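You operate a simulated robot arm through the tools that you are given. There is no shell and no other tool.

You run a simulated robot arm. Do the job below in one go: nothing can be reset, and whatever is moved stays where it is left.

JOB
Set the grey power supply to 5 volts, limit 0.5 amps, output off while you turn.
Fine: the output goes back on at the end.

Only the result counts: the job must be done as asked and must still hold three seconds after the hand-in. Knocking over, shifting, dropping, spilling or breaking anything else fails it.

ROBOT AND FRAMES
A 7-joint arm with a four-finger gripper, fixed in place. Base frame: the origin is on the floor under the middle of its stand, x ahead of it, y to its left, z up. Lengths are in m, angles in degrees, forces in N, time in s.
It reaches about 1.223 m from its shoulder. Its first joint turns from -69.0 to 172.0 degrees. Payload 3.67 kg.
The tool frame sits at the grasp point between the pads (the TCP): z along the fingers, y along the line on which they close. The tips reach 0.028 m beyond it. The gripper opens to 0.112 m; its body begins 0.073 m behind the TCP.
Orientation is told as [roll, pitch, yaw] about the base's x, y, z axes, in that order, counted from this pose: with the fingers straight down and closing along the base's y, the tool's x points along the base's -x, its y along +y and its z along -z.

CONTROLS
- The arm moves only by the tool arm_command. Its argument "motion" is a list of rows, each a list of 3 entries, a list of its own where there are three numbers: the opening, from 0 (shut) to 1 (fully open), then the shift along the tool's x, y, z in m, then the turn, a rotation vector about the tool's x, y, z in degrees. In form: [[jaw, [x, y, z], [rx, ry, rz]], ...]. A call has 1 to 20 rows; each row shifts and turns the commanded pose from where the row before left it, along the tool's axes as they then stand. Rows are played at 5 a second. More than 0.05 m and 8.6 degrees between two rows, or a gripper value outside its range, and nothing of the call is played. Where a pose cannot be reached the arm comes as near as it can. A force on the tool above 90 N (or 10 N above the force at the start of the call, whichever is more), or a blocked arm, ends the call early, and 0.2 s more pass. Each finger travels about 0.1025 m/s and halts on what it meets, pressing with about 30 N; the grip force reading is that of the motor and also rises with nothing between the fingers. The clock runs only during rows and for 0.2 s after the last one: add rows that do not move to give the fingers time. The reply holds the time, the measured pose of the TCP, the force on the tool along the base axes, the opening and the grip force, in the units named above and with some noise, with the torque about the TCP (base axes, N m) and any sound that the robot's microphone picked up.
- Cameras (640 x 400 px; columns grow to the right, rows downward): "scene" is fixed at [0.0528, -0.65, 1.6466]; the picture's right is [-0.21, -0.98, 0.00], its down [-0.84, 0.18, -0.51] and it looks along [0.50, -0.11, -0.86] (base axes); focal length 333 px, centre (320, 200). "wrist" rides on the gripper at [0.06, -0.018, -0.104] in the tool frame; the picture's right is [0.29, 0.96, 0.00], its down [-0.80, 0.24, -0.55] and it looks along [-0.53, 0.16, 0.83] (tool axes); focal length 234 px, centre (320, 200). There is no depth. A picture from a camera that has moved, and an enlarged one, comes with that camera's place and axes in the base frame and with its lens.
- grab_frame(camera): a new picture of that camera. The clock stands still meanwhile.
- raise_lower(by): slides the trunk up (or, below 0, down) by that many m; the arm rides with it, the base frame stays. It gives what a move gives, with no picture.
- inspect(camera, box): a new picture of the part [left, top, right, bottom] of that camera's present view, enlarged. The clock stands still meanwhile.
- job_done(): hands the job in; it is judged then, once.

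Places have to be worked out from the pictures, the camera data and where the tool is seen. Open the gripper and draw the arm clear of the work before you hand the job in, unless the task says otherwise.

The tools are called after "Call:" as name(argument=value, ...) on one line, values as JSON. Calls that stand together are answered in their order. arm_command: Moves the arm, as the interface text tells. Its arguments: {"type":"object","properties":{"motion":{"type":"array","items":{"type":"array"}}},"required":["motion"]} The other tools are called the same way: raise_lower (by) moves the trunk up or down; grab_frame (camera) takes a picture; inspect (camera, box) takes an enlarged picture of a part of a camera's view; job_done () hands the job in.

At the start:

```text
time: 0.0
position: [0.4265, -0.5974, 1.1819]
tool_rot: [0.0, 0.0, 0.0]
ft_force: [-1.1, -0.5, -0.9]
wrist_torque: [-0.03, -0.02, -0.03]
gripper_width: 0.1117
grip_force: 0.0
trunk travel left (down, up): [-0.5, 0.34]
```

scene: 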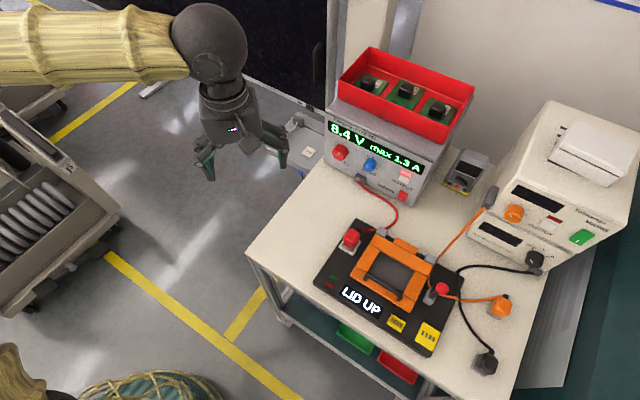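
wrist: 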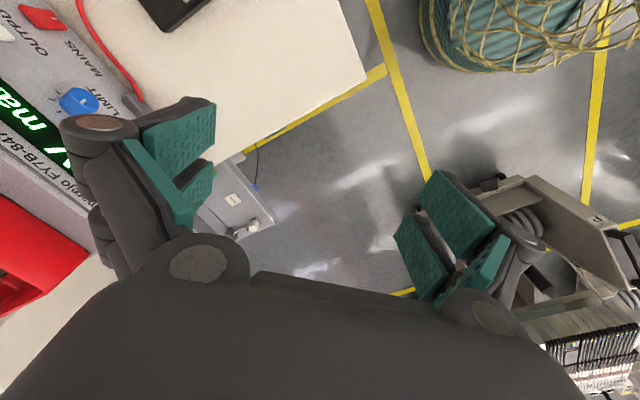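

I begin by looking closely at the scene: the power supply with the red tray on top shows "8.4 V max 1.3 A". I enlarge the front panel and the surroundings.

Call:
inspect(camera="scene", box=[300, 100, 460, 220])

Call:
inspect(camera="scene", box=[430, 90, 640, 280])

Call:
inspect(camera="scene", box=[290, 190, 530, 380])

Call:
inspect(camera="wrist", box=[0, 0, 200, 200])

```text
3.33 times, centred on (380, 160) of scene
camera zoom: at [0.0528, -0.65, 1.6466], right [-0.21, -0.98, 0.0], down [-0.84, 0.18, -0.51], along [0.5, -0.11, -0.86], focal length 1110 px, centre (120, 333)
```

zoom: 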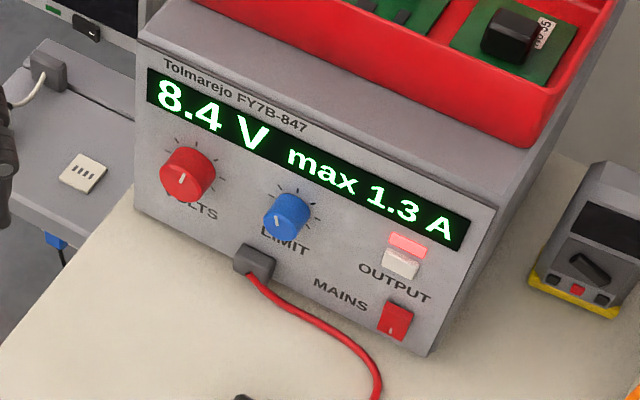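

```text
2.11 times, centred on (535, 185) of scene
camera zoom: at [0.0528, -0.65, 1.6466], right [-0.21, -0.98, 0.0], down [-0.84, 0.18, -0.51], along [0.5, -0.11, -0.86], focal length 701 px, centre (-133, 232)
```

zoom: 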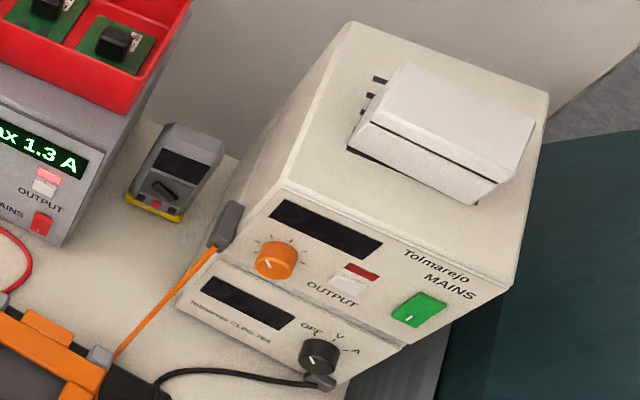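

```text
2.11 times, centred on (410, 285) of scene
camera zoom: at [0.0528, -0.65, 1.6466], right [-0.21, -0.98, 0.0], down [-0.84, 0.18, -0.51], along [0.5, -0.11, -0.86], focal length 701 px, centre (130, 21)
```

zoom: 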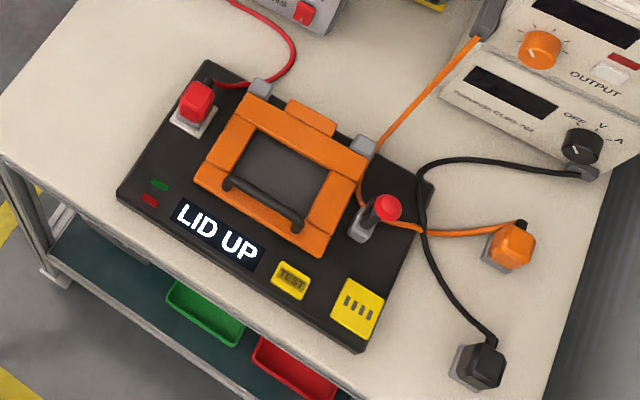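

```text
2.00 times, centred on (100, 100) of wrist
camera zoom: at [0.367, -0.6148, 1.2856], right [-0.29, 0.96, 0.0], down [0.8, 0.24, 0.55], along [0.53, 0.16, -0.83], focal length 468 px, centre (760, 400)
```

zoom: 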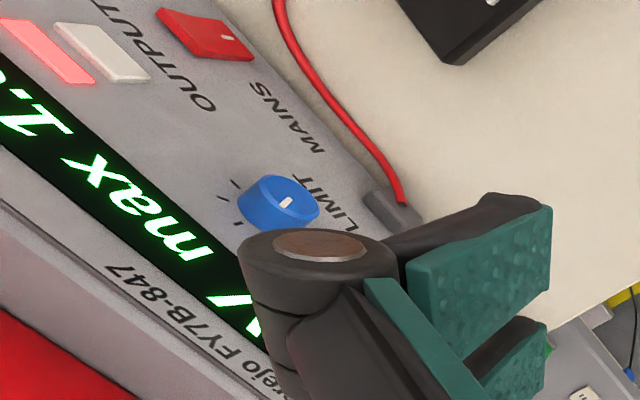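

The grey unit (FY7B-847) shows 8.4 V / max 1.3 A with its output lamp lit; triangulating from both cameras, the blue knob is near (0.505, -0.875, 0.99), and the panel is vertical, facing about (-0.71, 0.70, 0). I first yaw the tool 45° in place so it can then be pitched to face the panel.

Call:
arm_command(motion=[[1, [0, 0, 0], [0, 0, 7.5]], [1, [0, 0, 0], [0, 0, 7.5]], [1, [0, 0, 0], [0, 0, 7.5]], [1, [0, 0, 0], [0, 0, 7.5]], [1, [0, 0, 0], [0, 0, 7.5]], [1, [0, 0, 0], [0, 0, 7.5]], [1, [0, 0, 0], [0, 0, 0]]])

```text
time: 1.6
position: [0.4267, -0.5971, 1.1817]
tool_rot: [0.0, 0.0, -45.2]
ft_force: [0.1, -0.3, -0.3]
wrist_torque: [0.0, 0.01, 0.01]
gripper_width: 0.112
grip_force: 0.0
trunk travel left (down, up): [-0.5, 0.34]
```

The yaw came out as wanted (-45°). Now I pitch the fingers up toward the panel in place, well clear of it (about 0.25 m).

Call:
arm_command(motion=[[1, [0, 0, 0], [0, -7.5, 0]], [1, [0, 0, 0], [0, -7.5, 0]], [1, [0, 0, 0], [0, -7.5, 0]], [1, [0, 0, 0], [0, -7.5, 0]], [1, [0, 0, 0], [0, -7.5, 0]], [1, [0, 0, 0], [0, -7.5, 0]], [1, [0, 0, 0], [0, 0, 0]]])

Call:
grab_frame(camera="scene")

Call:
grab_frame(camera="wrist")

```text
time: 3.2
position: [0.4268, -0.5961, 1.1833]
tool_rot: [-0.1, -45.1, -44.9]
ft_force: [0.3, 0.0, 0.2]
wrist_torque: [-0.01, -0.01, -0.02]
gripper_width: 0.112
grip_force: 0.1
trunk travel left (down, up): [-0.5, 0.34]
```

```text
taken
```

scene: 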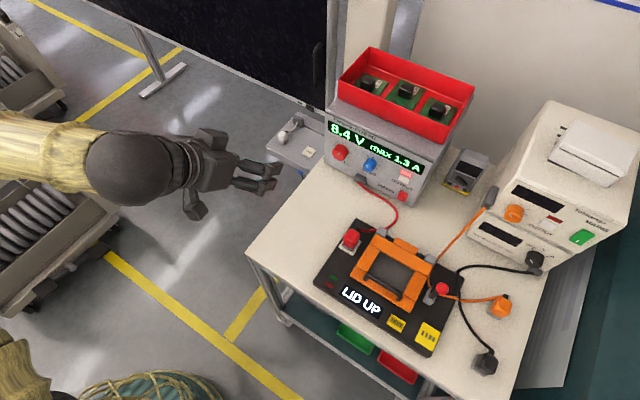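

```text
taken
camera wrist: at [0.3325, -0.5267, 1.2134], right [0.53, 0.82, -0.21], down [0.29, 0.05, 0.96], along [0.8, -0.57, -0.21], focal length 234 px, centre (320, 200)
```

wrist: 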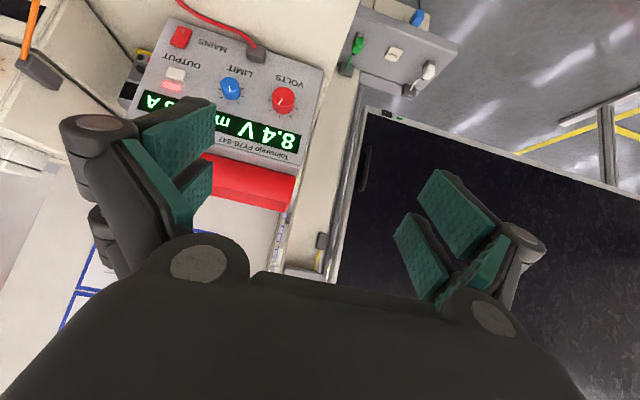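

The fingers are now at 45° and the panel comes into the wrist view. I continue pitching up to horizontal.

Call:
arm_command(motion=[[1, [0, 0, 0], [0, -7.5, 0]], [1, [0, 0, 0], [0, -7.5, 0]], [1, [0, 0, 0], [0, -7.5, 0]], [1, [0, 0, 0], [0, -7.5, 0]], [1, [0, 0, 0], [0, -7.5, 0]], [1, [0, 0, 0], [0, -7.5, 0]], [1, [0, 0, 0], [0, 0, 0]]])

Call:
grab_frame(camera="scene")

Call:
grab_frame(camera="wrist")

```text
time: 4.8
position: [0.4611, -0.6344, 1.2107]
tool_rot: [-69.4, -90.1, 24.3]
ft_force: [0.3, 0.3, 0.2]
wrist_torque: [-0.02, 0.04, -0.03]
gripper_width: 0.1122
grip_force: 0.0
out of reach, approached as far as the arm can: row 4, 5, 6
trunk travel left (down, up): [-0.5, 0.34]
```

```text
taken
```

scene: 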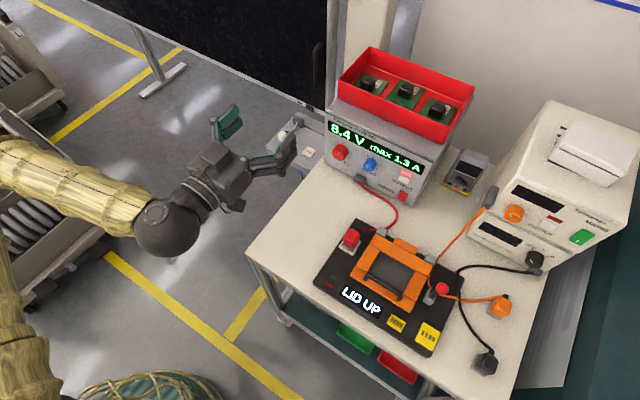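

```text
taken
camera wrist: at [0.3747, -0.5734, 1.1508], right [0.68, 0.68, -0.29], down [-0.22, 0.56, 0.8], along [0.7, -0.48, 0.53], focal length 234 px, centre (320, 200)
```

wrist: 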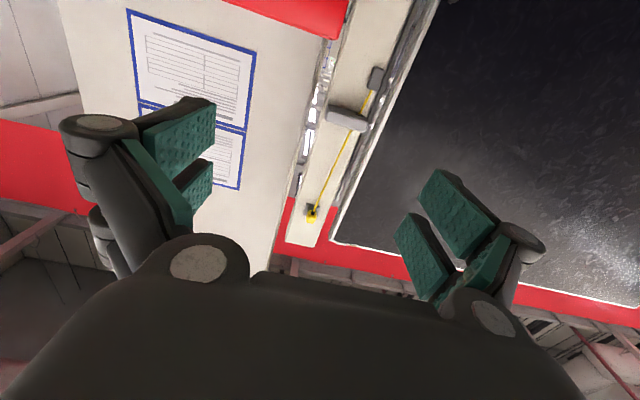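

The horizontal orientation was reached but the TCP was pushed about 5 cm off by reach, so I need to be further out and lower. I zoom in on the gripper shape and on the fixture in front of the supply to judge clearances.

Call:
inspect(camera="scene", box=[120, 90, 320, 270])

Call:
inspect(camera="scene", box=[310, 160, 470, 270])

```text
2.22 times, centred on (220, 180) of scene
camera zoom: at [0.0528, -0.65, 1.6466], right [-0.21, -0.98, 0.0], down [-0.84, 0.18, -0.51], along [0.5, -0.11, -0.86], focal length 740 px, centre (542, 244)
```

zoom: 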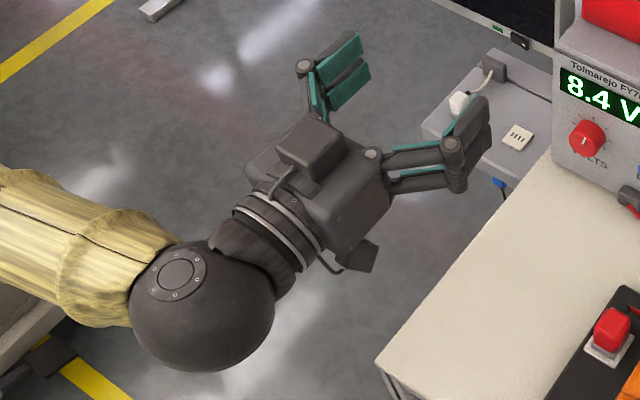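

```text
3.64 times, centred on (390, 215) of scene
camera zoom: at [0.0528, -0.65, 1.6466], right [-0.21, -0.98, 0.0], down [-0.84, 0.18, -0.51], along [0.5, -0.11, -0.86], focal length 1211 px, centre (66, 146)
```

zoom: 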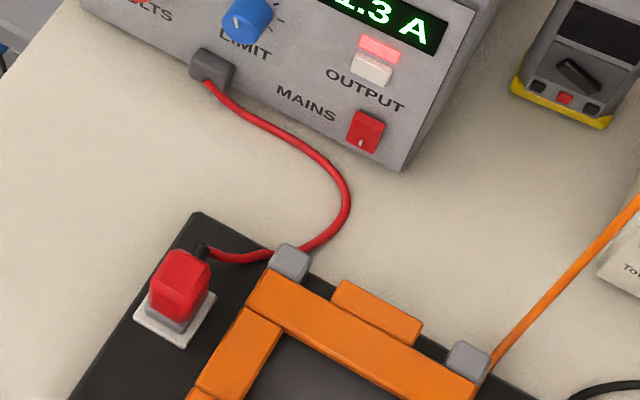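

The gripper carries a bump on one side and the camera on the other, and the fixture with its red terminal sits in front of the LIMIT/OUTPUT side, so I'll work with the tool tilted downward by ~30°. I go back to a 30° down tilt first and check the pose.

Call:
arm_command(motion=[[1, [0, 0, 0], [0, 7.5, 0]], [1, [0, 0, 0], [0, 7.5, 0]], [1, [0, 0, 0], [0, 7.5, 0]], [1, [0, 0, 0], [0, 7.5, 0]], [1, [0, 0, 0], [0, 0, 0]]])

```text
time: 6.0
position: [0.462, -0.6342, 1.2104]
tool_rot: [-0.1, -59.9, -45.0]
ft_force: [0.7, 0.5, 0.1]
wrist_torque: [0.03, 0.01, -0.03]
gripper_width: 0.1121
grip_force: 0.0
trunk travel left (down, up): [-0.5, 0.34]
```

The commanded pose is reset to what was reached, now 30° below horizontal at about 0.2 m from the panel. I move down and right to get the camera squarely in front of the panel.

Call:
arm_command(motion=[[1, [0.0176, -0.0246, 0.0216], [0, 0, 0]], [1, [0.0176, -0.0246, 0.0216], [0, 0, 0]], [1, [0.0176, -0.0246, 0.0216], [0, 0, 0]], [1, [0.0176, -0.0246, 0.0216], [0, 0, 0]], [1, [0.0176, -0.0246, 0.0216], [0, 0, 0]], [1, [0, 0, 0], [0, 0, 0]]])

Call:
grab_frame(camera="wrist")

Call:
grab_frame(camera="scene")

```text
time: 7.4
position: [0.4097, -0.7542, 1.0825]
tool_rot: [-0.1, -60.0, -44.9]
ft_force: [0.5, 0.8, 1.1]
wrist_torque: [-0.03, -0.01, -0.01]
gripper_width: 0.1121
grip_force: 0.1
trunk travel left (down, up): [-0.5, 0.34]
```

```text
taken
camera wrist: at [0.3116, -0.6821, 1.0818], right [0.57, 0.78, -0.25], down [0.11, 0.23, 0.97], along [0.81, -0.58, 0.04], focal length 234 px, centre (320, 200)
```

wrist: 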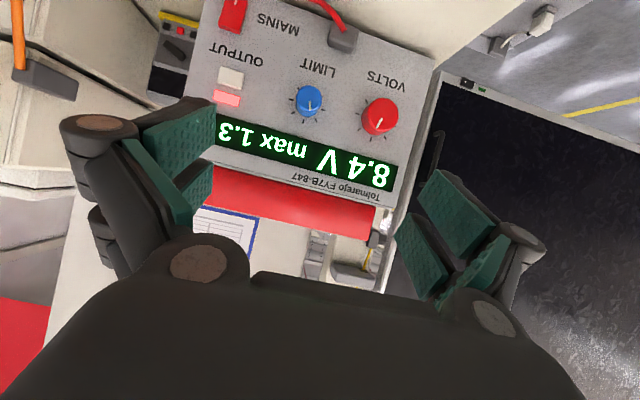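

```text
taken
```

scene: 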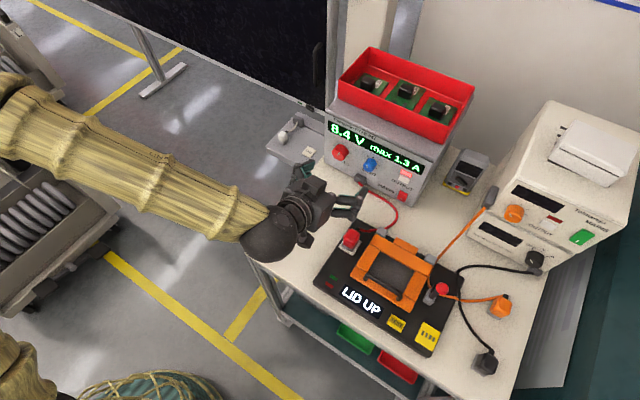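

The arm reached the viewing pose cleanly and both knobs, the display and the output button are visible (upside down). I enlarge the knobs and the display.

Call:
inspect(camera="wrist", box=[200, 0, 440, 150])

Call:
inspect(camera="wrist", box=[270, 60, 420, 160])

```text
2.67 times, centred on (320, 75) of wrist
camera zoom: at [0.3116, -0.6821, 1.0818], right [0.57, 0.78, -0.25], down [0.11, 0.23, 0.97], along [0.81, -0.58, 0.04], focal length 624 px, centre (320, 533)
```

zoom: 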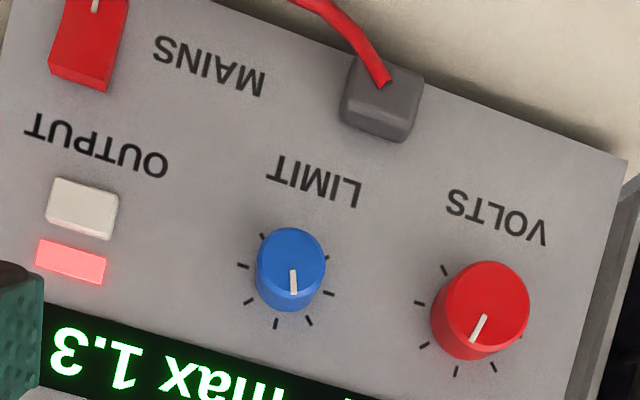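

```text
4.00 times, centred on (345, 110) of wrist
camera zoom: at [0.3116, -0.6821, 1.0818], right [0.57, 0.78, -0.25], down [0.11, 0.23, 0.97], along [0.81, -0.58, 0.04], focal length 937 px, centre (220, 560)
```

zoom: 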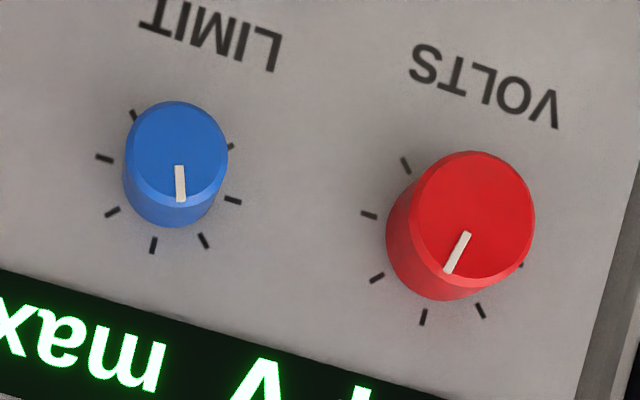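

Ticks span roughly 270°: VOLTS points about 15° clockwise of top (so ~18° per volt) and LIMIT slightly left of top (~90° per amp), so both need a counter-clockwise turn of about 60–70°. The OUTPUT button triangulates to about (0.451, -0.944, 0.988); I shut the gripper here in free space to see the fingertip shape for pressing.

Call:
arm_command(motion=[[0, [0, 0, 0], [0, 0, 0]], [0, [0, 0, 0], [0, 0, 0]], [0, [0, 0, 0], [0, 0, 0]], [0, [0, 0, 0], [0, 0, 0]], [0, [0, 0, 0], [0, 0, 0]]])

Call:
grab_frame(camera="wrist")

Call:
inspect(camera="scene", box=[230, 120, 430, 270])

```text
time: 8.6
position: [0.4086, -0.7558, 1.0821]
tool_rot: [0.0, -60.1, -45.0]
ft_force: [-1.4, 0.4, 0.4]
wrist_torque: [0.01, -0.02, 0.0]
gripper_width: 0.0001
grip_force: 29.7
trunk travel left (down, up): [-0.5, 0.34]
```

```text
taken
camera wrist: at [0.3112, -0.6832, 1.0811], right [0.58, 0.78, -0.25], down [0.11, 0.23, 0.97], along [0.81, -0.58, 0.04], focal length 234 px, centre (320, 200)
```

wrist: 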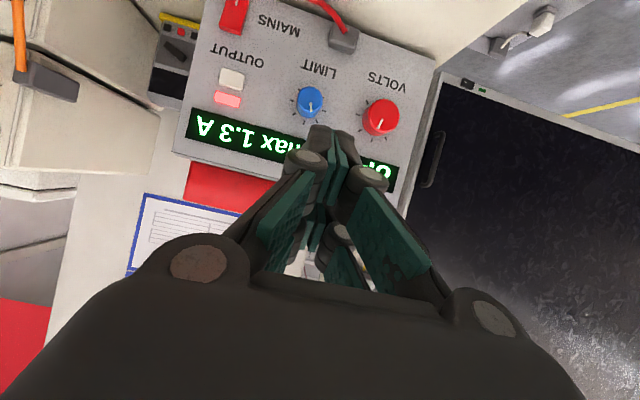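

```text
2.67 times, centred on (330, 195) of scene
camera zoom: at [0.0528, -0.65, 1.6466], right [-0.21, -0.98, 0.0], down [-0.84, 0.18, -0.51], along [0.5, -0.11, -0.86], focal length 888 px, centre (293, 213)
```

zoom: 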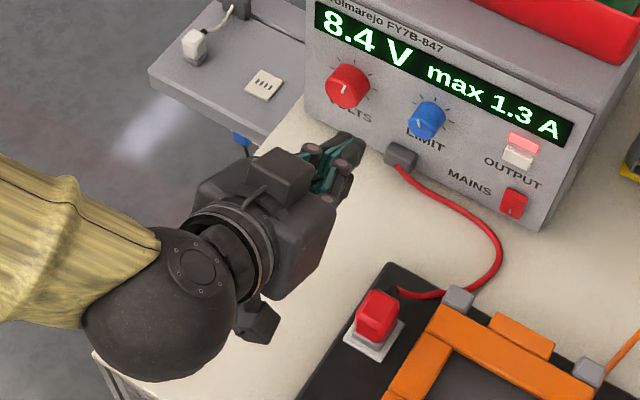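

The shut fingertips form a block roughly 5 cm × 3 cm. I tilt to 45° down so the palm and camera stay above the fixture, then move over to a hover in front of and slightly above the OUTPUT button.

Call:
arm_command(motion=[[0, [0, 0, 0], [0, 7.5, 0]], [0, [0, 0, 0], [0, 7.5, 0]], [0, [-0.0094, -0.0258, 0.0207], [0, 0, 0]], [0, [-0.0094, -0.0258, 0.0207], [0, 0, 0]], [0, [-0.0094, -0.0258, 0.0207], [0, 0, 0]], [0, [-0.0094, -0.0258, 0.0207], [0, 0, 0]], [0, [0, 0, 0], [0, 0, 0]]])

Call:
grab_frame(camera="wrist")

Call:
inspect(camera="scene", box=[270, 110, 470, 260])

```text
time: 10.2
position: [0.3956, -0.8883, 1.0482]
tool_rot: [-0.1, -45.0, -44.8]
ft_force: [0.9, -0.2, -0.4]
wrist_torque: [-0.02, 0.07, -0.02]
gripper_width: 0.0002
grip_force: 30.4
trunk travel left (down, up): [-0.5, 0.34]
```

```text
taken
camera wrist: at [0.3009, -0.8187, 1.0797], right [0.53, 0.82, -0.21], down [0.29, 0.05, 0.96], along [0.79, -0.57, -0.21], focal length 234 px, centre (320, 200)
```

wrist: 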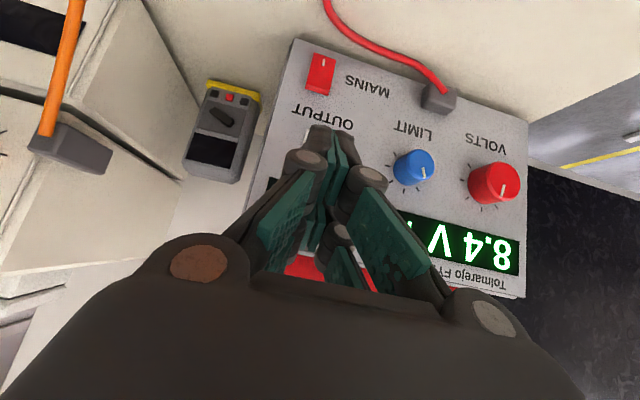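

```text
2.67 times, centred on (370, 185) of scene
camera zoom: at [0.0528, -0.65, 1.6466], right [-0.21, -0.98, 0.0], down [-0.84, 0.18, -0.51], along [0.5, -0.11, -0.86], focal length 888 px, centre (187, 240)
```

zoom: 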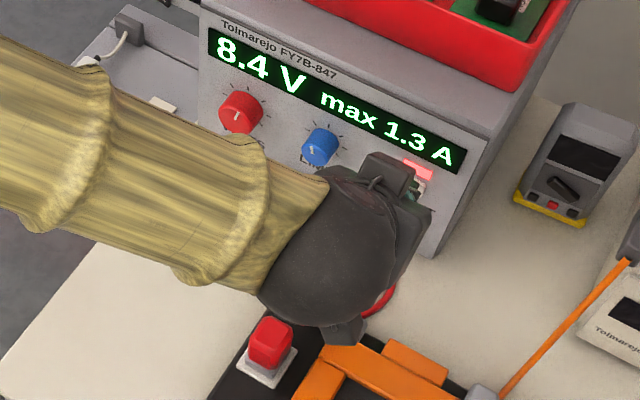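

Tips are hovering in front of the OUTPUT button with the palm high above the fixture. I lower straight down about 5.8 cm so the upper tip edge is level with the button, still ~4 cm in front of it.

Call:
arm_command(motion=[[0, [0.0207, 0, 0.0207], [0, 0, 0]], [0, [0.0207, 0, 0.0207], [0, 0, 0]], [0, [0, 0, 0], [0, 0, 0]]])

Call:
grab_frame(camera="wrist")

Call:
inspect(camera="scene", box=[320, 130, 460, 230])

```text
time: 11.0
position: [0.3975, -0.8894, 0.989]
tool_rot: [0.0, -45.0, -45.0]
ft_force: [0.7, 0.1, 0.0]
wrist_torque: [-0.04, 0.02, 0.0]
gripper_width: 0.0001
grip_force: 29.7
trunk travel left (down, up): [-0.5, 0.34]
```

```text
taken
camera wrist: at [0.3018, -0.8199, 1.0203], right [0.53, 0.82, -0.2], down [0.29, 0.05, 0.96], along [0.79, -0.57, -0.21], focal length 234 px, centre (320, 200)
```

wrist: 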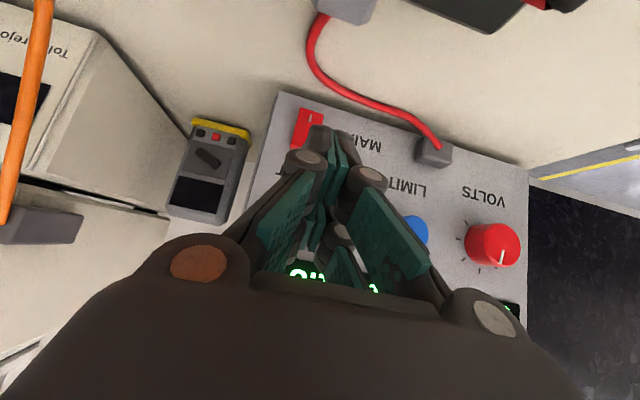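

```text
4.00 times, centred on (390, 180) of scene
camera zoom: at [0.0528, -0.65, 1.6466], right [-0.21, -0.98, 0.0], down [-0.84, 0.18, -0.51], along [0.5, -0.11, -0.86], focal length 1332 px, centre (40, 280)
```

zoom: 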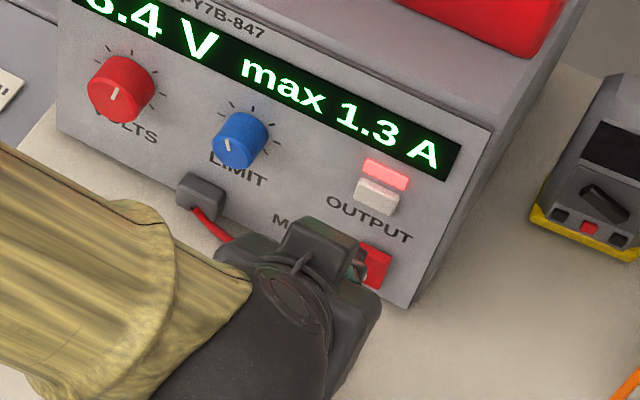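

By my geometry the upper tip edge is level with the button with a gap of about 3.8 cm. I advance 2.8 cm toward the panel slowly and check the force.

Call:
arm_command(motion=[[0, [-0.00707, 0, 0.00707], [0, 0, 0]], [0, [-0.00707, 0, 0.00707], [0, 0, 0]], [0, [-0.00354, 0, 0.00354], [0, 0, 0]], [0, [-0.00212, 0, 0.00212], [0, 0, 0]], [0, [0, 0, 0], [0, 0, 0]]])

Call:
grab_frame(camera="wrist")

Call:
inspect(camera="scene", box=[320, 130, 460, 230])

```text
time: 12.2
position: [0.417, -0.9098, 0.9896]
tool_rot: [0.0, -45.0, -45.0]
ft_force: [-0.3, 0.5, 0.4]
wrist_torque: [-0.02, 0.01, 0.01]
gripper_width: 0.0
grip_force: 29.9
trunk travel left (down, up): [-0.5, 0.34]
```

```text
taken
camera wrist: at [0.3216, -0.8405, 1.0206], right [0.53, 0.82, -0.2], down [0.29, 0.05, 0.96], along [0.79, -0.57, -0.21], focal length 234 px, centre (320, 200)
```

wrist: 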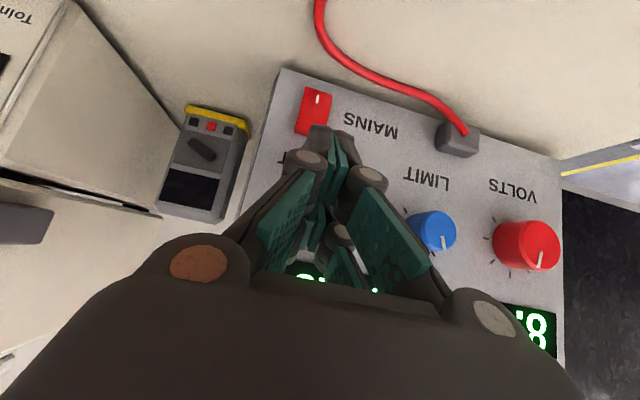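

```text
4.00 times, centred on (390, 180) of scene
camera zoom: at [0.0528, -0.65, 1.6466], right [-0.21, -0.98, 0.0], down [-0.84, 0.18, -0.51], along [0.5, -0.11, -0.86], focal length 1332 px, centre (40, 280)
```

zoom: 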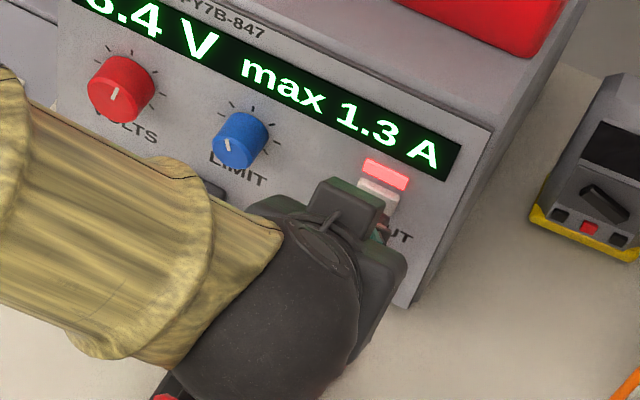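

No contact yet; a finger tip is just visible below the button. I zoom in tightly to check vertical alignment with the button.

Call:
inspect(camera="scene", box=[385, 150, 445, 200])

Call:
inspect(camera="wrist", box=[260, 100, 400, 300])

```text
8.00 times, centred on (415, 175) of scene
camera zoom: at [0.0528, -0.65, 1.6466], right [-0.21, -0.98, 0.0], down [-0.84, 0.18, -0.51], along [0.5, -0.11, -0.86], focal length 2664 px, centre (-440, 400)
```

zoom: 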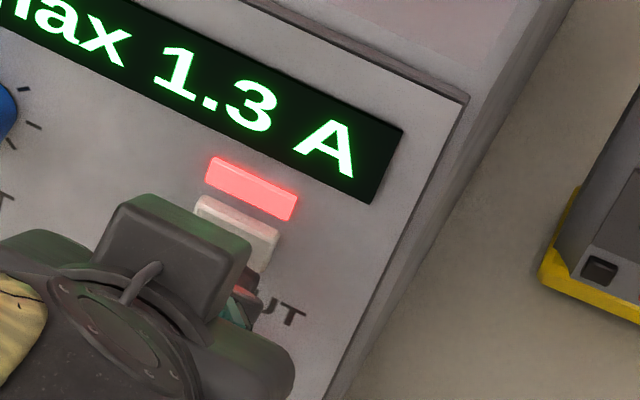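

```text
2.00 times, centred on (330, 200) of wrist
camera zoom: at [0.3216, -0.8405, 1.0206], right [0.53, 0.82, -0.2], down [0.29, 0.05, 0.96], along [0.79, -0.57, -0.21], focal length 468 px, centre (300, 200)
```

zoom: 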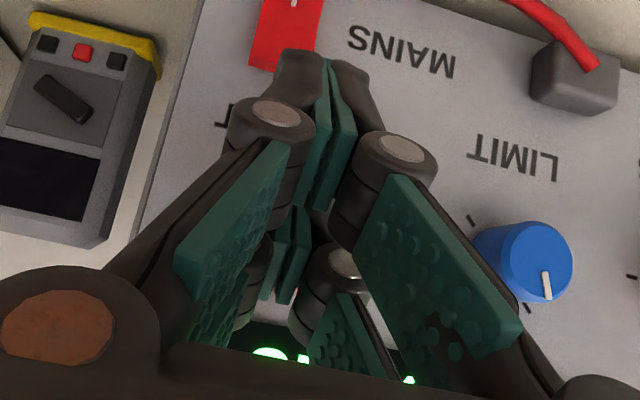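

Alignment looks right: the tip is just below/in front of the button face. I advance 6 mm and read the force.

Call:
arm_command(motion=[[0, [-0.00212, 0, 0.00212], [0, 0, 0]], [0, [-0.00212, 0, 0.00212], [0, 0, 0]], [0, [0, 0, 0], [0, 0, 0]]])

Call:
inspect(camera="scene", box=[385, 150, 445, 200])

```text
time: 13.0
position: [0.4209, -0.9137, 0.9902]
tool_rot: [0.0, -44.9, -45.0]
ft_force: [0.1, -0.4, -0.8]
wrist_torque: [-0.02, 0.01, 0.02]
gripper_width: 0.0003
grip_force: 30.4
trunk travel left (down, up): [-0.5, 0.34]
```

```text
8.00 times, centred on (415, 175) of scene
camera zoom: at [0.0528, -0.65, 1.6466], right [-0.21, -0.98, 0.0], down [-0.84, 0.18, -0.51], along [0.5, -0.11, -0.86], focal length 2664 px, centre (-440, 400)
```

zoom: 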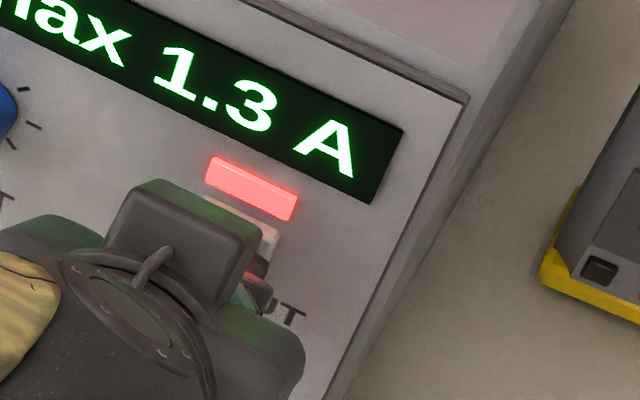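

Still no contact (forces near zero). I continue in 2 mm steps.

Call:
arm_command(motion=[[0, [-0.00141, 0, 0.00141], [0, 0, 0]], [0, [-0.00141, 0, 0.00141], [0, 0, 0]], [0, [0, 0, 0], [0, 0, 0]]])

```text
time: 13.8
position: [0.4229, -0.9177, 0.989]
tool_rot: [-0.1, -45.0, -45.1]
ft_force: [-2.2, 1.4, 0.0]
wrist_torque: [0.02, 0.03, 0.02]
gripper_width: 0.006
grip_force: 35.3
trunk travel left (down, up): [-0.5, 0.34]
heard: click
```

A click was heard with only a ~2.6 N reaction. I check whether the lamp went out.

Call:
inspect(camera="scene", box=[320, 110, 460, 210])

```text
4.00 times, centred on (390, 160) of scene
camera zoom: at [0.0528, -0.65, 1.6466], right [-0.21, -0.98, 0.0], down [-0.84, 0.18, -0.51], along [0.5, -0.11, -0.86], focal length 1332 px, centre (40, 360)
```

zoom: 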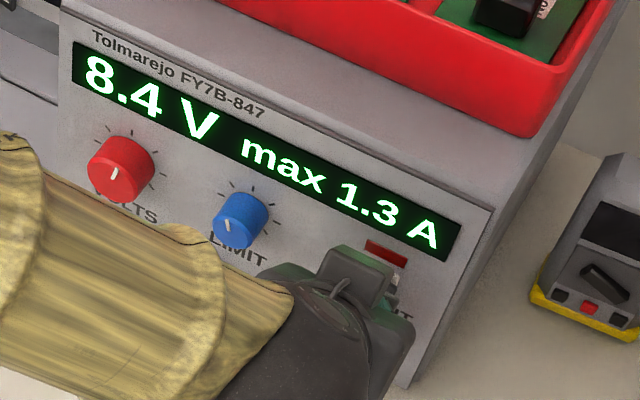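

The lamp is dark and the set values are still displayed: output is off. I back straight off 6 cm.

Call:
arm_command(motion=[[0, [0.0106, 0, -0.0106], [0, 0, 0]], [0, [0.0159, 0, -0.0159], [0, 0, 0]], [0, [0.0159, 0, -0.0159], [0, 0, 0]], [0, [0, 0, 0], [0, 0, 0]]])

Call:
inspect(camera="scene", box=[320, 110, 460, 210])

```text
time: 14.8
position: [0.3813, -0.8747, 0.9893]
tool_rot: [0.1, -44.9, -45.1]
ft_force: [0.5, 0.2, 0.1]
wrist_torque: [0.01, 0.02, 0.0]
gripper_width: 0.0
grip_force: 35.6
trunk travel left (down, up): [-0.5, 0.34]
```

```text
4.00 times, centred on (390, 160) of scene
camera zoom: at [0.0528, -0.65, 1.6466], right [-0.21, -0.98, 0.0], down [-0.84, 0.18, -0.51], along [0.5, -0.11, -0.86], focal length 1332 px, centre (40, 360)
```

zoom: 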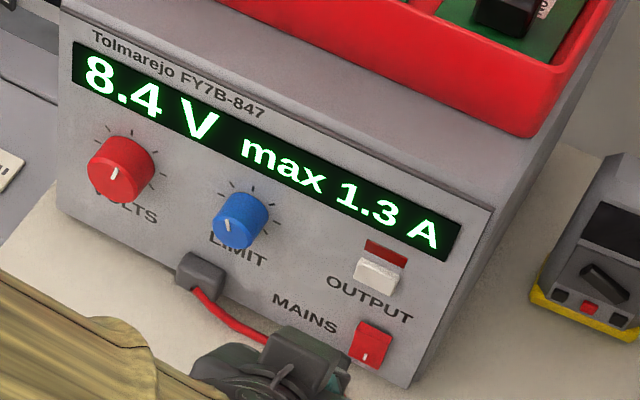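

Output confirmed off with nothing shifted. Next is the VOLTS knob (axis near e.g. (0.564, -0.807, 0.98) at its face): I rise 4 cm, slide left in front of it at ~0.16 m stand-off, and part the fingers.

Call:
arm_command(motion=[[0, [-0.0288, 0, -0.0288], [0, 0, 0]], [0, [0.0082, 0.0355, -0.0082], [0, 0, 0]], [0, [0.0082, 0.0355, -0.0082], [0, 0, 0]], [0.3, [0.0082, 0.0355, -0.0082], [0, 0, 0]], [0.65, [0.0082, 0.0355, -0.0082], [0, 0, 0]], [0.65, [0.0082, 0.0355, -0.0082], [0, 0, 0]], [0.65, [0, 0, 0], [0, -7.5, 0]], [0.65, [0, 0, 0], [0, -7.5, 0]], [0.65, [0, 0, 0], [0, -7.5, 0]], [0.65, [0, 0, 0], [0, -7.5, 0]], [0.65, [0, 0, 0], [0, 0, 0]]])

Call:
grab_frame(camera="wrist")

Call:
grab_frame(camera="scene")

```text
time: 17.2
position: [0.4655, -0.7064, 1.0296]
tool_rot: [-0.1, -75.2, -44.9]
ft_force: [0.5, 0.0, 0.3]
wrist_torque: [0.03, -0.03, 0.04]
gripper_width: 0.0727
grip_force: 0.1
trunk travel left (down, up): [-0.5, 0.34]
```

```text
taken
camera wrist: at [0.3704, -0.6376, 0.9993], right [0.62, 0.73, -0.28], down [-0.06, 0.4, 0.91], along [0.78, -0.55, 0.3], focal length 234 px, centre (320, 200)
```

wrist: 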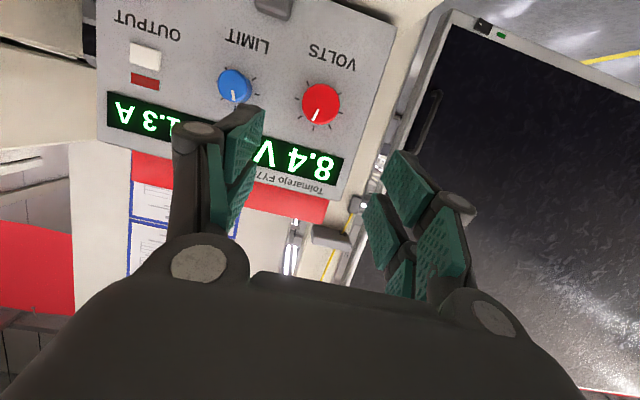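

```text
taken
```

scene: 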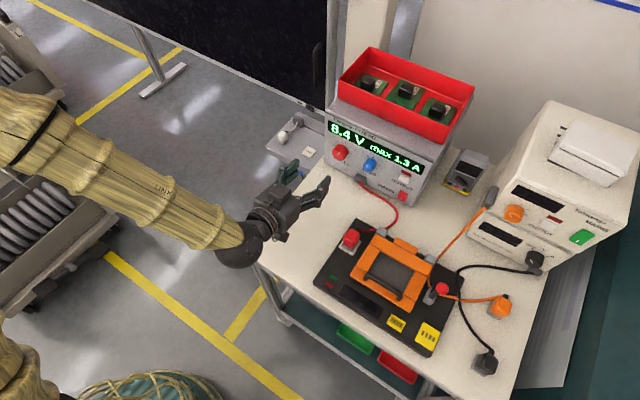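

With the output off the fixture display went dark, which makes sense. I zoom on the knobs from this nearly square view to refine positions.

Call:
inspect(camera="wrist", box=[200, 40, 360, 140])

Call:
inspect(camera="wrist", box=[90, 0, 400, 210])

```text
4.00 times, centred on (280, 90) of wrist
camera zoom: at [0.3704, -0.6376, 0.9993], right [0.62, 0.73, -0.28], down [-0.06, 0.4, 0.91], along [0.78, -0.55, 0.3], focal length 937 px, centre (480, 640)
```

zoom: 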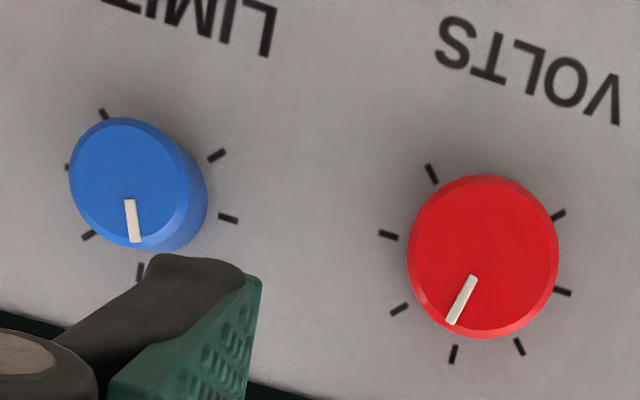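

```text
1.90 times, centred on (245, 105) of wrist
camera zoom: at [0.3704, -0.6376, 0.9993], right [0.62, 0.73, -0.28], down [-0.06, 0.4, 0.91], along [0.78, -0.55, 0.3], focal length 446 px, centre (463, 381)
```

zoom: 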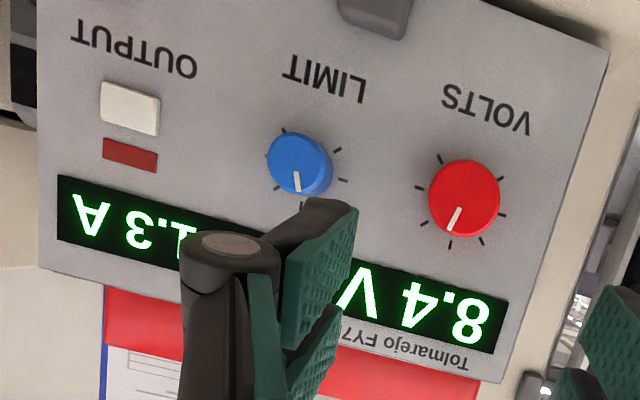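

The square view puts the VOLTS axis at e = -0.173 along the panel, z ≈ 0.982 (knob ~36 mm wide, face ~20 mm off the panel). I level the tool to horizontal and pre-roll it +90° clockwise in free space, so there's room to turn counter-clockwise.

Call:
arm_command(motion=[[0.65, [0, 0, 0], [0, -7.4, 0]], [0.65, [0, 0, 0], [0, -7.4, 0]], [0.65, [0, 0, 0], [0, 0, 7.5]], [0.65, [0, 0, 0], [0, 0, 7.5]], [0.65, [0, 0, 0], [0, 0, 7.5]], [0.65, [0, 0, 0], [0, 0, 7.5]], [0.65, [0, 0, 0], [0, 0, 0]]])

Call:
grab_frame(camera="scene")

```text
time: 18.8
position: [0.466, -0.7081, 1.0307]
tool_rot: [89.6, -59.8, -134.6]
ft_force: [0.4, -0.3, -0.1]
wrist_torque: [0.01, -0.02, -0.01]
gripper_width: 0.0728
grip_force: 0.0
trunk travel left (down, up): [-0.5, 0.34]
```

```text
taken
```

scene: 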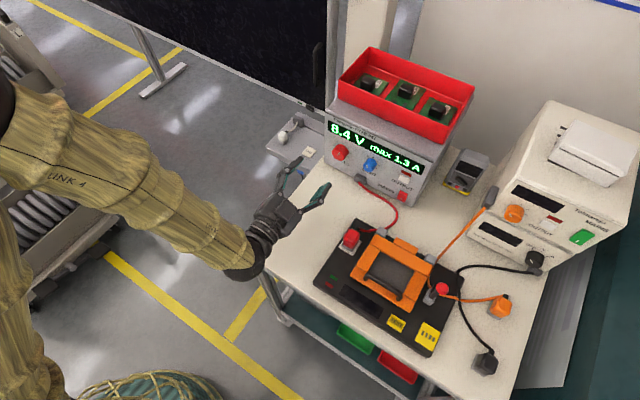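

The tool is exactly horizontal and rolled 30°, reachable without trouble. I continue the roll to +90° (camera to the left).

Call:
arm_command(motion=[[0.65, [0, 0, 0], [0, 0, 7.5]], [0.65, [0, 0, 0], [0, 0, 7.5]], [0.65, [0, 0, 0], [0, 0, 7.5]], [0.65, [0, 0, 0], [0, 0, 7.5]], [0.65, [0, 0, 0], [0, 0, 7.5]], [0.65, [0, 0, 0], [0, 0, 7.5]], [0.65, [0, 0, 0], [0, 0, 0]]])

Call:
grab_frame(camera="wrist")

Call:
grab_frame(camera="scene")

```text
time: 20.4
position: [0.4652, -0.7081, 1.0302]
tool_rot: [89.8, -14.9, -134.9]
ft_force: [0.2, -0.9, -0.3]
wrist_torque: [0.01, 0.01, -0.04]
gripper_width: 0.0727
grip_force: 0.0
trunk travel left (down, up): [-0.5, 0.34]
```

```text
taken
camera wrist: at [0.4293, -0.5962, 0.9979], right [0.37, 0.37, 0.85], down [-0.89, -0.11, 0.44], along [0.26, -0.92, 0.29], focal length 234 px, centre (320, 200)
```

wrist: 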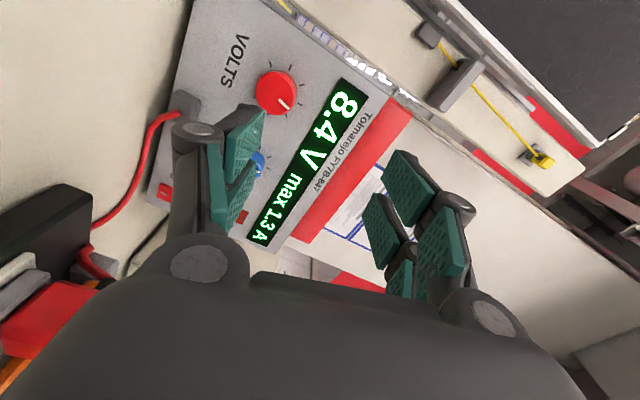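

```text
taken
```

scene: 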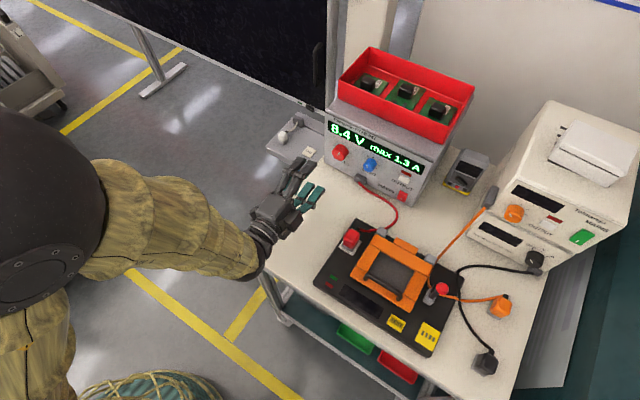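

All three views agree on the VOLTS axis at e ≈ -0.173, z ≈ 0.982; the roll of +75° is a good start (elbow moved but is clear). I lower to knob height and advance 7 cm, then check alignment.

Call:
arm_command(motion=[[0.65, [0.0055, -0.0233, 0], [0, 0, 0]], [0.65, [0.0056, -0.0234, 0], [0, 0, 0]], [0.65, [0, 0, 0.035], [0, 0, 0]], [0.65, [0, 0, 0.035], [0, 0, 0]], [0.65, [0, 0, 0], [0, 0, 0]]])

Call:
grab_frame(camera="wrist")

Call:
inspect(camera="scene", box=[270, 110, 430, 220])

```text
time: 21.6
position: [0.5146, -0.7574, 0.9835]
tool_rot: [89.8, -15.0, -134.9]
ft_force: [-0.4, -0.1, 0.1]
wrist_torque: [0.03, 0.03, -0.05]
gripper_width: 0.0728
grip_force: 0.0
trunk travel left (down, up): [-0.5, 0.34]
```

```text
taken
camera wrist: at [0.4781, -0.6458, 0.9498], right [0.37, 0.37, 0.85], down [-0.89, -0.11, 0.44], along [0.26, -0.92, 0.29], focal length 234 px, centre (320, 200)
```

wrist: 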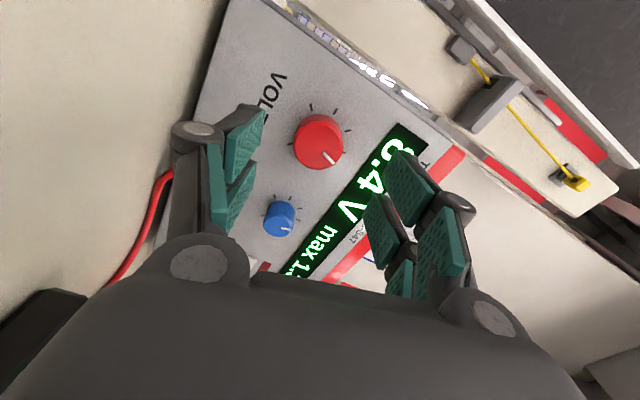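

```text
3.64 times, centred on (350, 165) of scene
camera zoom: at [0.0528, -0.65, 1.6466], right [-0.21, -0.98, 0.0], down [-0.84, 0.18, -0.51], along [0.5, -0.11, -0.86], focal length 1211 px, centre (211, 327)
```

zoom: 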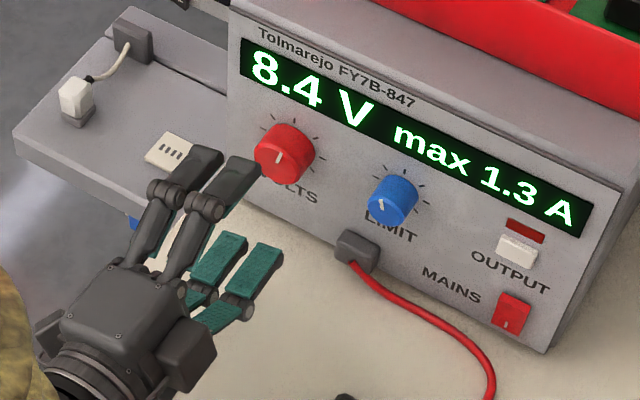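

The knob's face appears at (319,141) where I predict the tool axis to cross at (320,142), so it's centred within 1 mm. I advance 5.5 cm so the pads straddle the knob with tips ~7 mm from the panel.

Call:
arm_command(motion=[[0.65, [0.0002, -0.0008, 0.02], [0, 0, 0]], [0.65, [0, 0, 0.02], [0, 0, 0]], [0.65, [0, 0, 0.015], [0, 0, 0]], [0.65, [0, 0, 0], [0, 0, 0]]])

Call:
grab_frame(camera="wrist")

Call:
inspect(camera="scene", box=[290, 110, 430, 210])

```text
time: 22.6
position: [0.5538, -0.7976, 0.9803]
tool_rot: [89.8, -15.0, -134.9]
ft_force: [0.9, 0.3, 0.4]
wrist_torque: [-0.01, 0.03, 0.01]
gripper_width: 0.0727
grip_force: 0.1
trunk travel left (down, up): [-0.5, 0.34]
```

```text
taken
camera wrist: at [0.5171, -0.6852, 0.9485], right [0.37, 0.37, 0.85], down [-0.89, -0.11, 0.44], along [0.26, -0.92, 0.29], focal length 234 px, centre (320, 200)
```

wrist: 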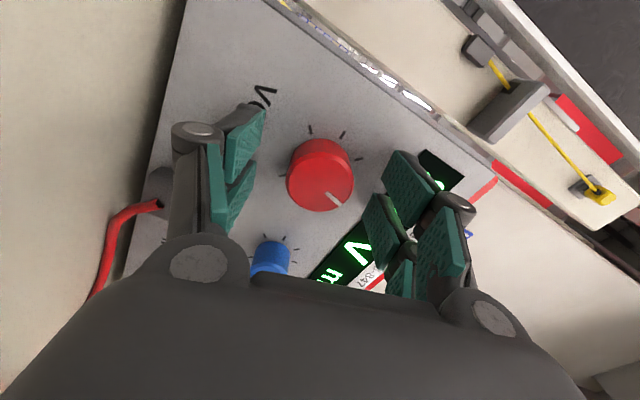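

```text
4.00 times, centred on (360, 160) of scene
camera zoom: at [0.0528, -0.65, 1.6466], right [-0.21, -0.98, 0.0], down [-0.84, 0.18, -0.51], along [0.5, -0.11, -0.86], focal length 1332 px, centre (160, 360)
```

zoom: 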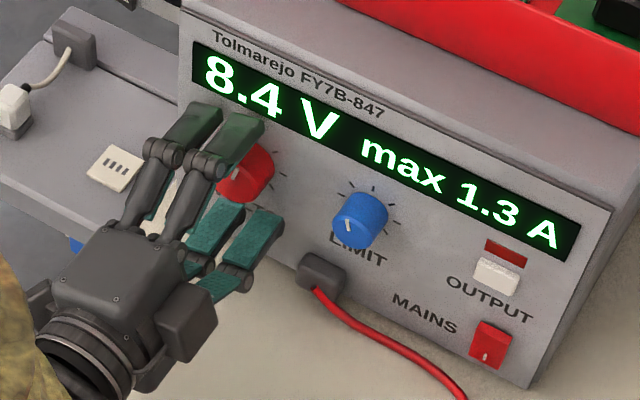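

The pads straddle the red knob and the face is centred between them. I close slowly and watch the width and forces.

Call:
arm_command(motion=[[0.45, [0, 0, 0], [0, 0, 0]], [0.36, [0, 0, 0], [0, 0, 0]], [0.3, [0, 0, 0], [0, 0, 0]], [0.25, [0, 0, 0], [0, 0, 0]], [0.2, [0, 0, 0], [0, 0, 0]], [0.2, [0, 0, 0], [0, 0, 0]]])

Call:
inspect(camera="wrist", box=[220, 80, 420, 280])

Call:
inspect(camera="scene", box=[290, 110, 430, 210])

```text
time: 24.0
position: [0.5533, -0.7961, 0.982]
tool_rot: [89.8, -15.0, -134.9]
ft_force: [2.5, -3.4, 6.4]
wrist_torque: [-0.09, -0.12, 0.07]
gripper_width: 0.0366
grip_force: 45.3
trunk travel left (down, up): [-0.5, 0.34]
```

```text
2.00 times, centred on (320, 180) of wrist
camera zoom: at [0.5172, -0.6851, 0.9489], right [0.37, 0.37, 0.85], down [-0.89, -0.11, 0.44], along [0.26, -0.92, 0.29], focal length 468 px, centre (320, 240)
```

zoom: 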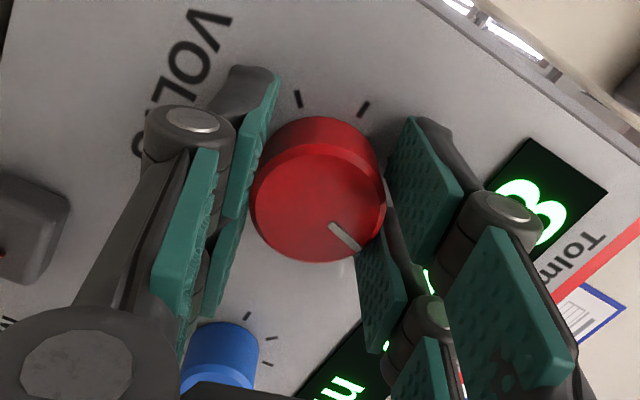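

```text
4.00 times, centred on (360, 160) of scene
camera zoom: at [0.0528, -0.65, 1.6466], right [-0.21, -0.98, 0.0], down [-0.84, 0.18, -0.51], along [0.5, -0.11, -0.86], focal length 1332 px, centre (160, 360)
```

zoom: 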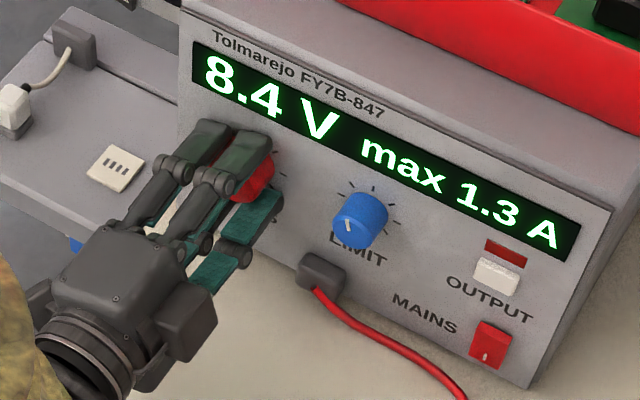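

Grip is made at 36.6 mm width with a mild 6 N upward load, meaning I'm slightly low. I raise 0.7 mm and turn a first 6° counter-clockwise to see the display's response.

Call:
arm_command(motion=[[0.2, [-0.0002, 0.0007, 0], [0, 0, 0]], [0.2, [0, 0, 0], [0, 0, -3]], [0.2, [0, 0, 0], [0, 0, -3]], [0.2, [0, 0, 0], [0, 0, 0]]])

Call:
inspect(camera="scene", box=[290, 110, 430, 210])

```text
time: 25.0
position: [0.5536, -0.7965, 0.9808]
tool_rot: [89.7, -21.0, -134.8]
ft_force: [4.1, 0.7, 1.4]
wrist_torque: [0.04, 0.02, -0.08]
gripper_width: 0.0364
grip_force: 44.4
trunk travel left (down, up): [-0.5, 0.34]
```

```text
4.00 times, centred on (360, 160) of scene
camera zoom: at [0.0528, -0.65, 1.6466], right [-0.21, -0.98, 0.0], down [-0.84, 0.18, -0.51], along [0.5, -0.11, -0.86], focal length 1332 px, centre (160, 360)
```

zoom: 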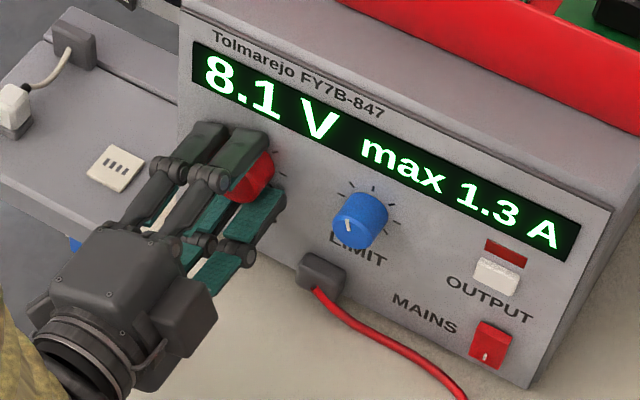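

The display dropped to 8.1 V for 6°, matching ~18° per volt. I turn another 45° in small steps.

Call:
arm_command(motion=[[0.2, [0, 0, 0], [0, 0, -5]], [0.2, [0, 0, 0], [0, 0, -5]], [0.2, [0, 0, 0], [0, 0, -5]], [0.2, [0, 0, 0], [0, 0, -5]], [0.2, [0, 0, 0], [0, 0, 0]]])

Call:
inspect(camera="scene", box=[290, 110, 430, 210])

```text
time: 26.2
position: [0.5532, -0.7978, 0.9811]
tool_rot: [89.5, -41.1, -134.7]
ft_force: [1.2, 5.4, -5.3]
wrist_torque: [0.03, 0.02, 0.25]
gripper_width: 0.0363
grip_force: 45.3
trunk travel left (down, up): [-0.5, 0.34]
```

```text
4.00 times, centred on (360, 160) of scene
camera zoom: at [0.0528, -0.65, 1.6466], right [-0.21, -0.98, 0.0], down [-0.84, 0.18, -0.51], along [0.5, -0.11, -0.86], focal length 1332 px, centre (160, 360)
```

zoom: 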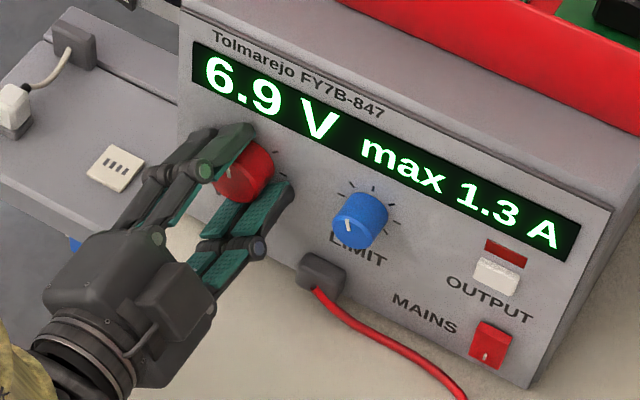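

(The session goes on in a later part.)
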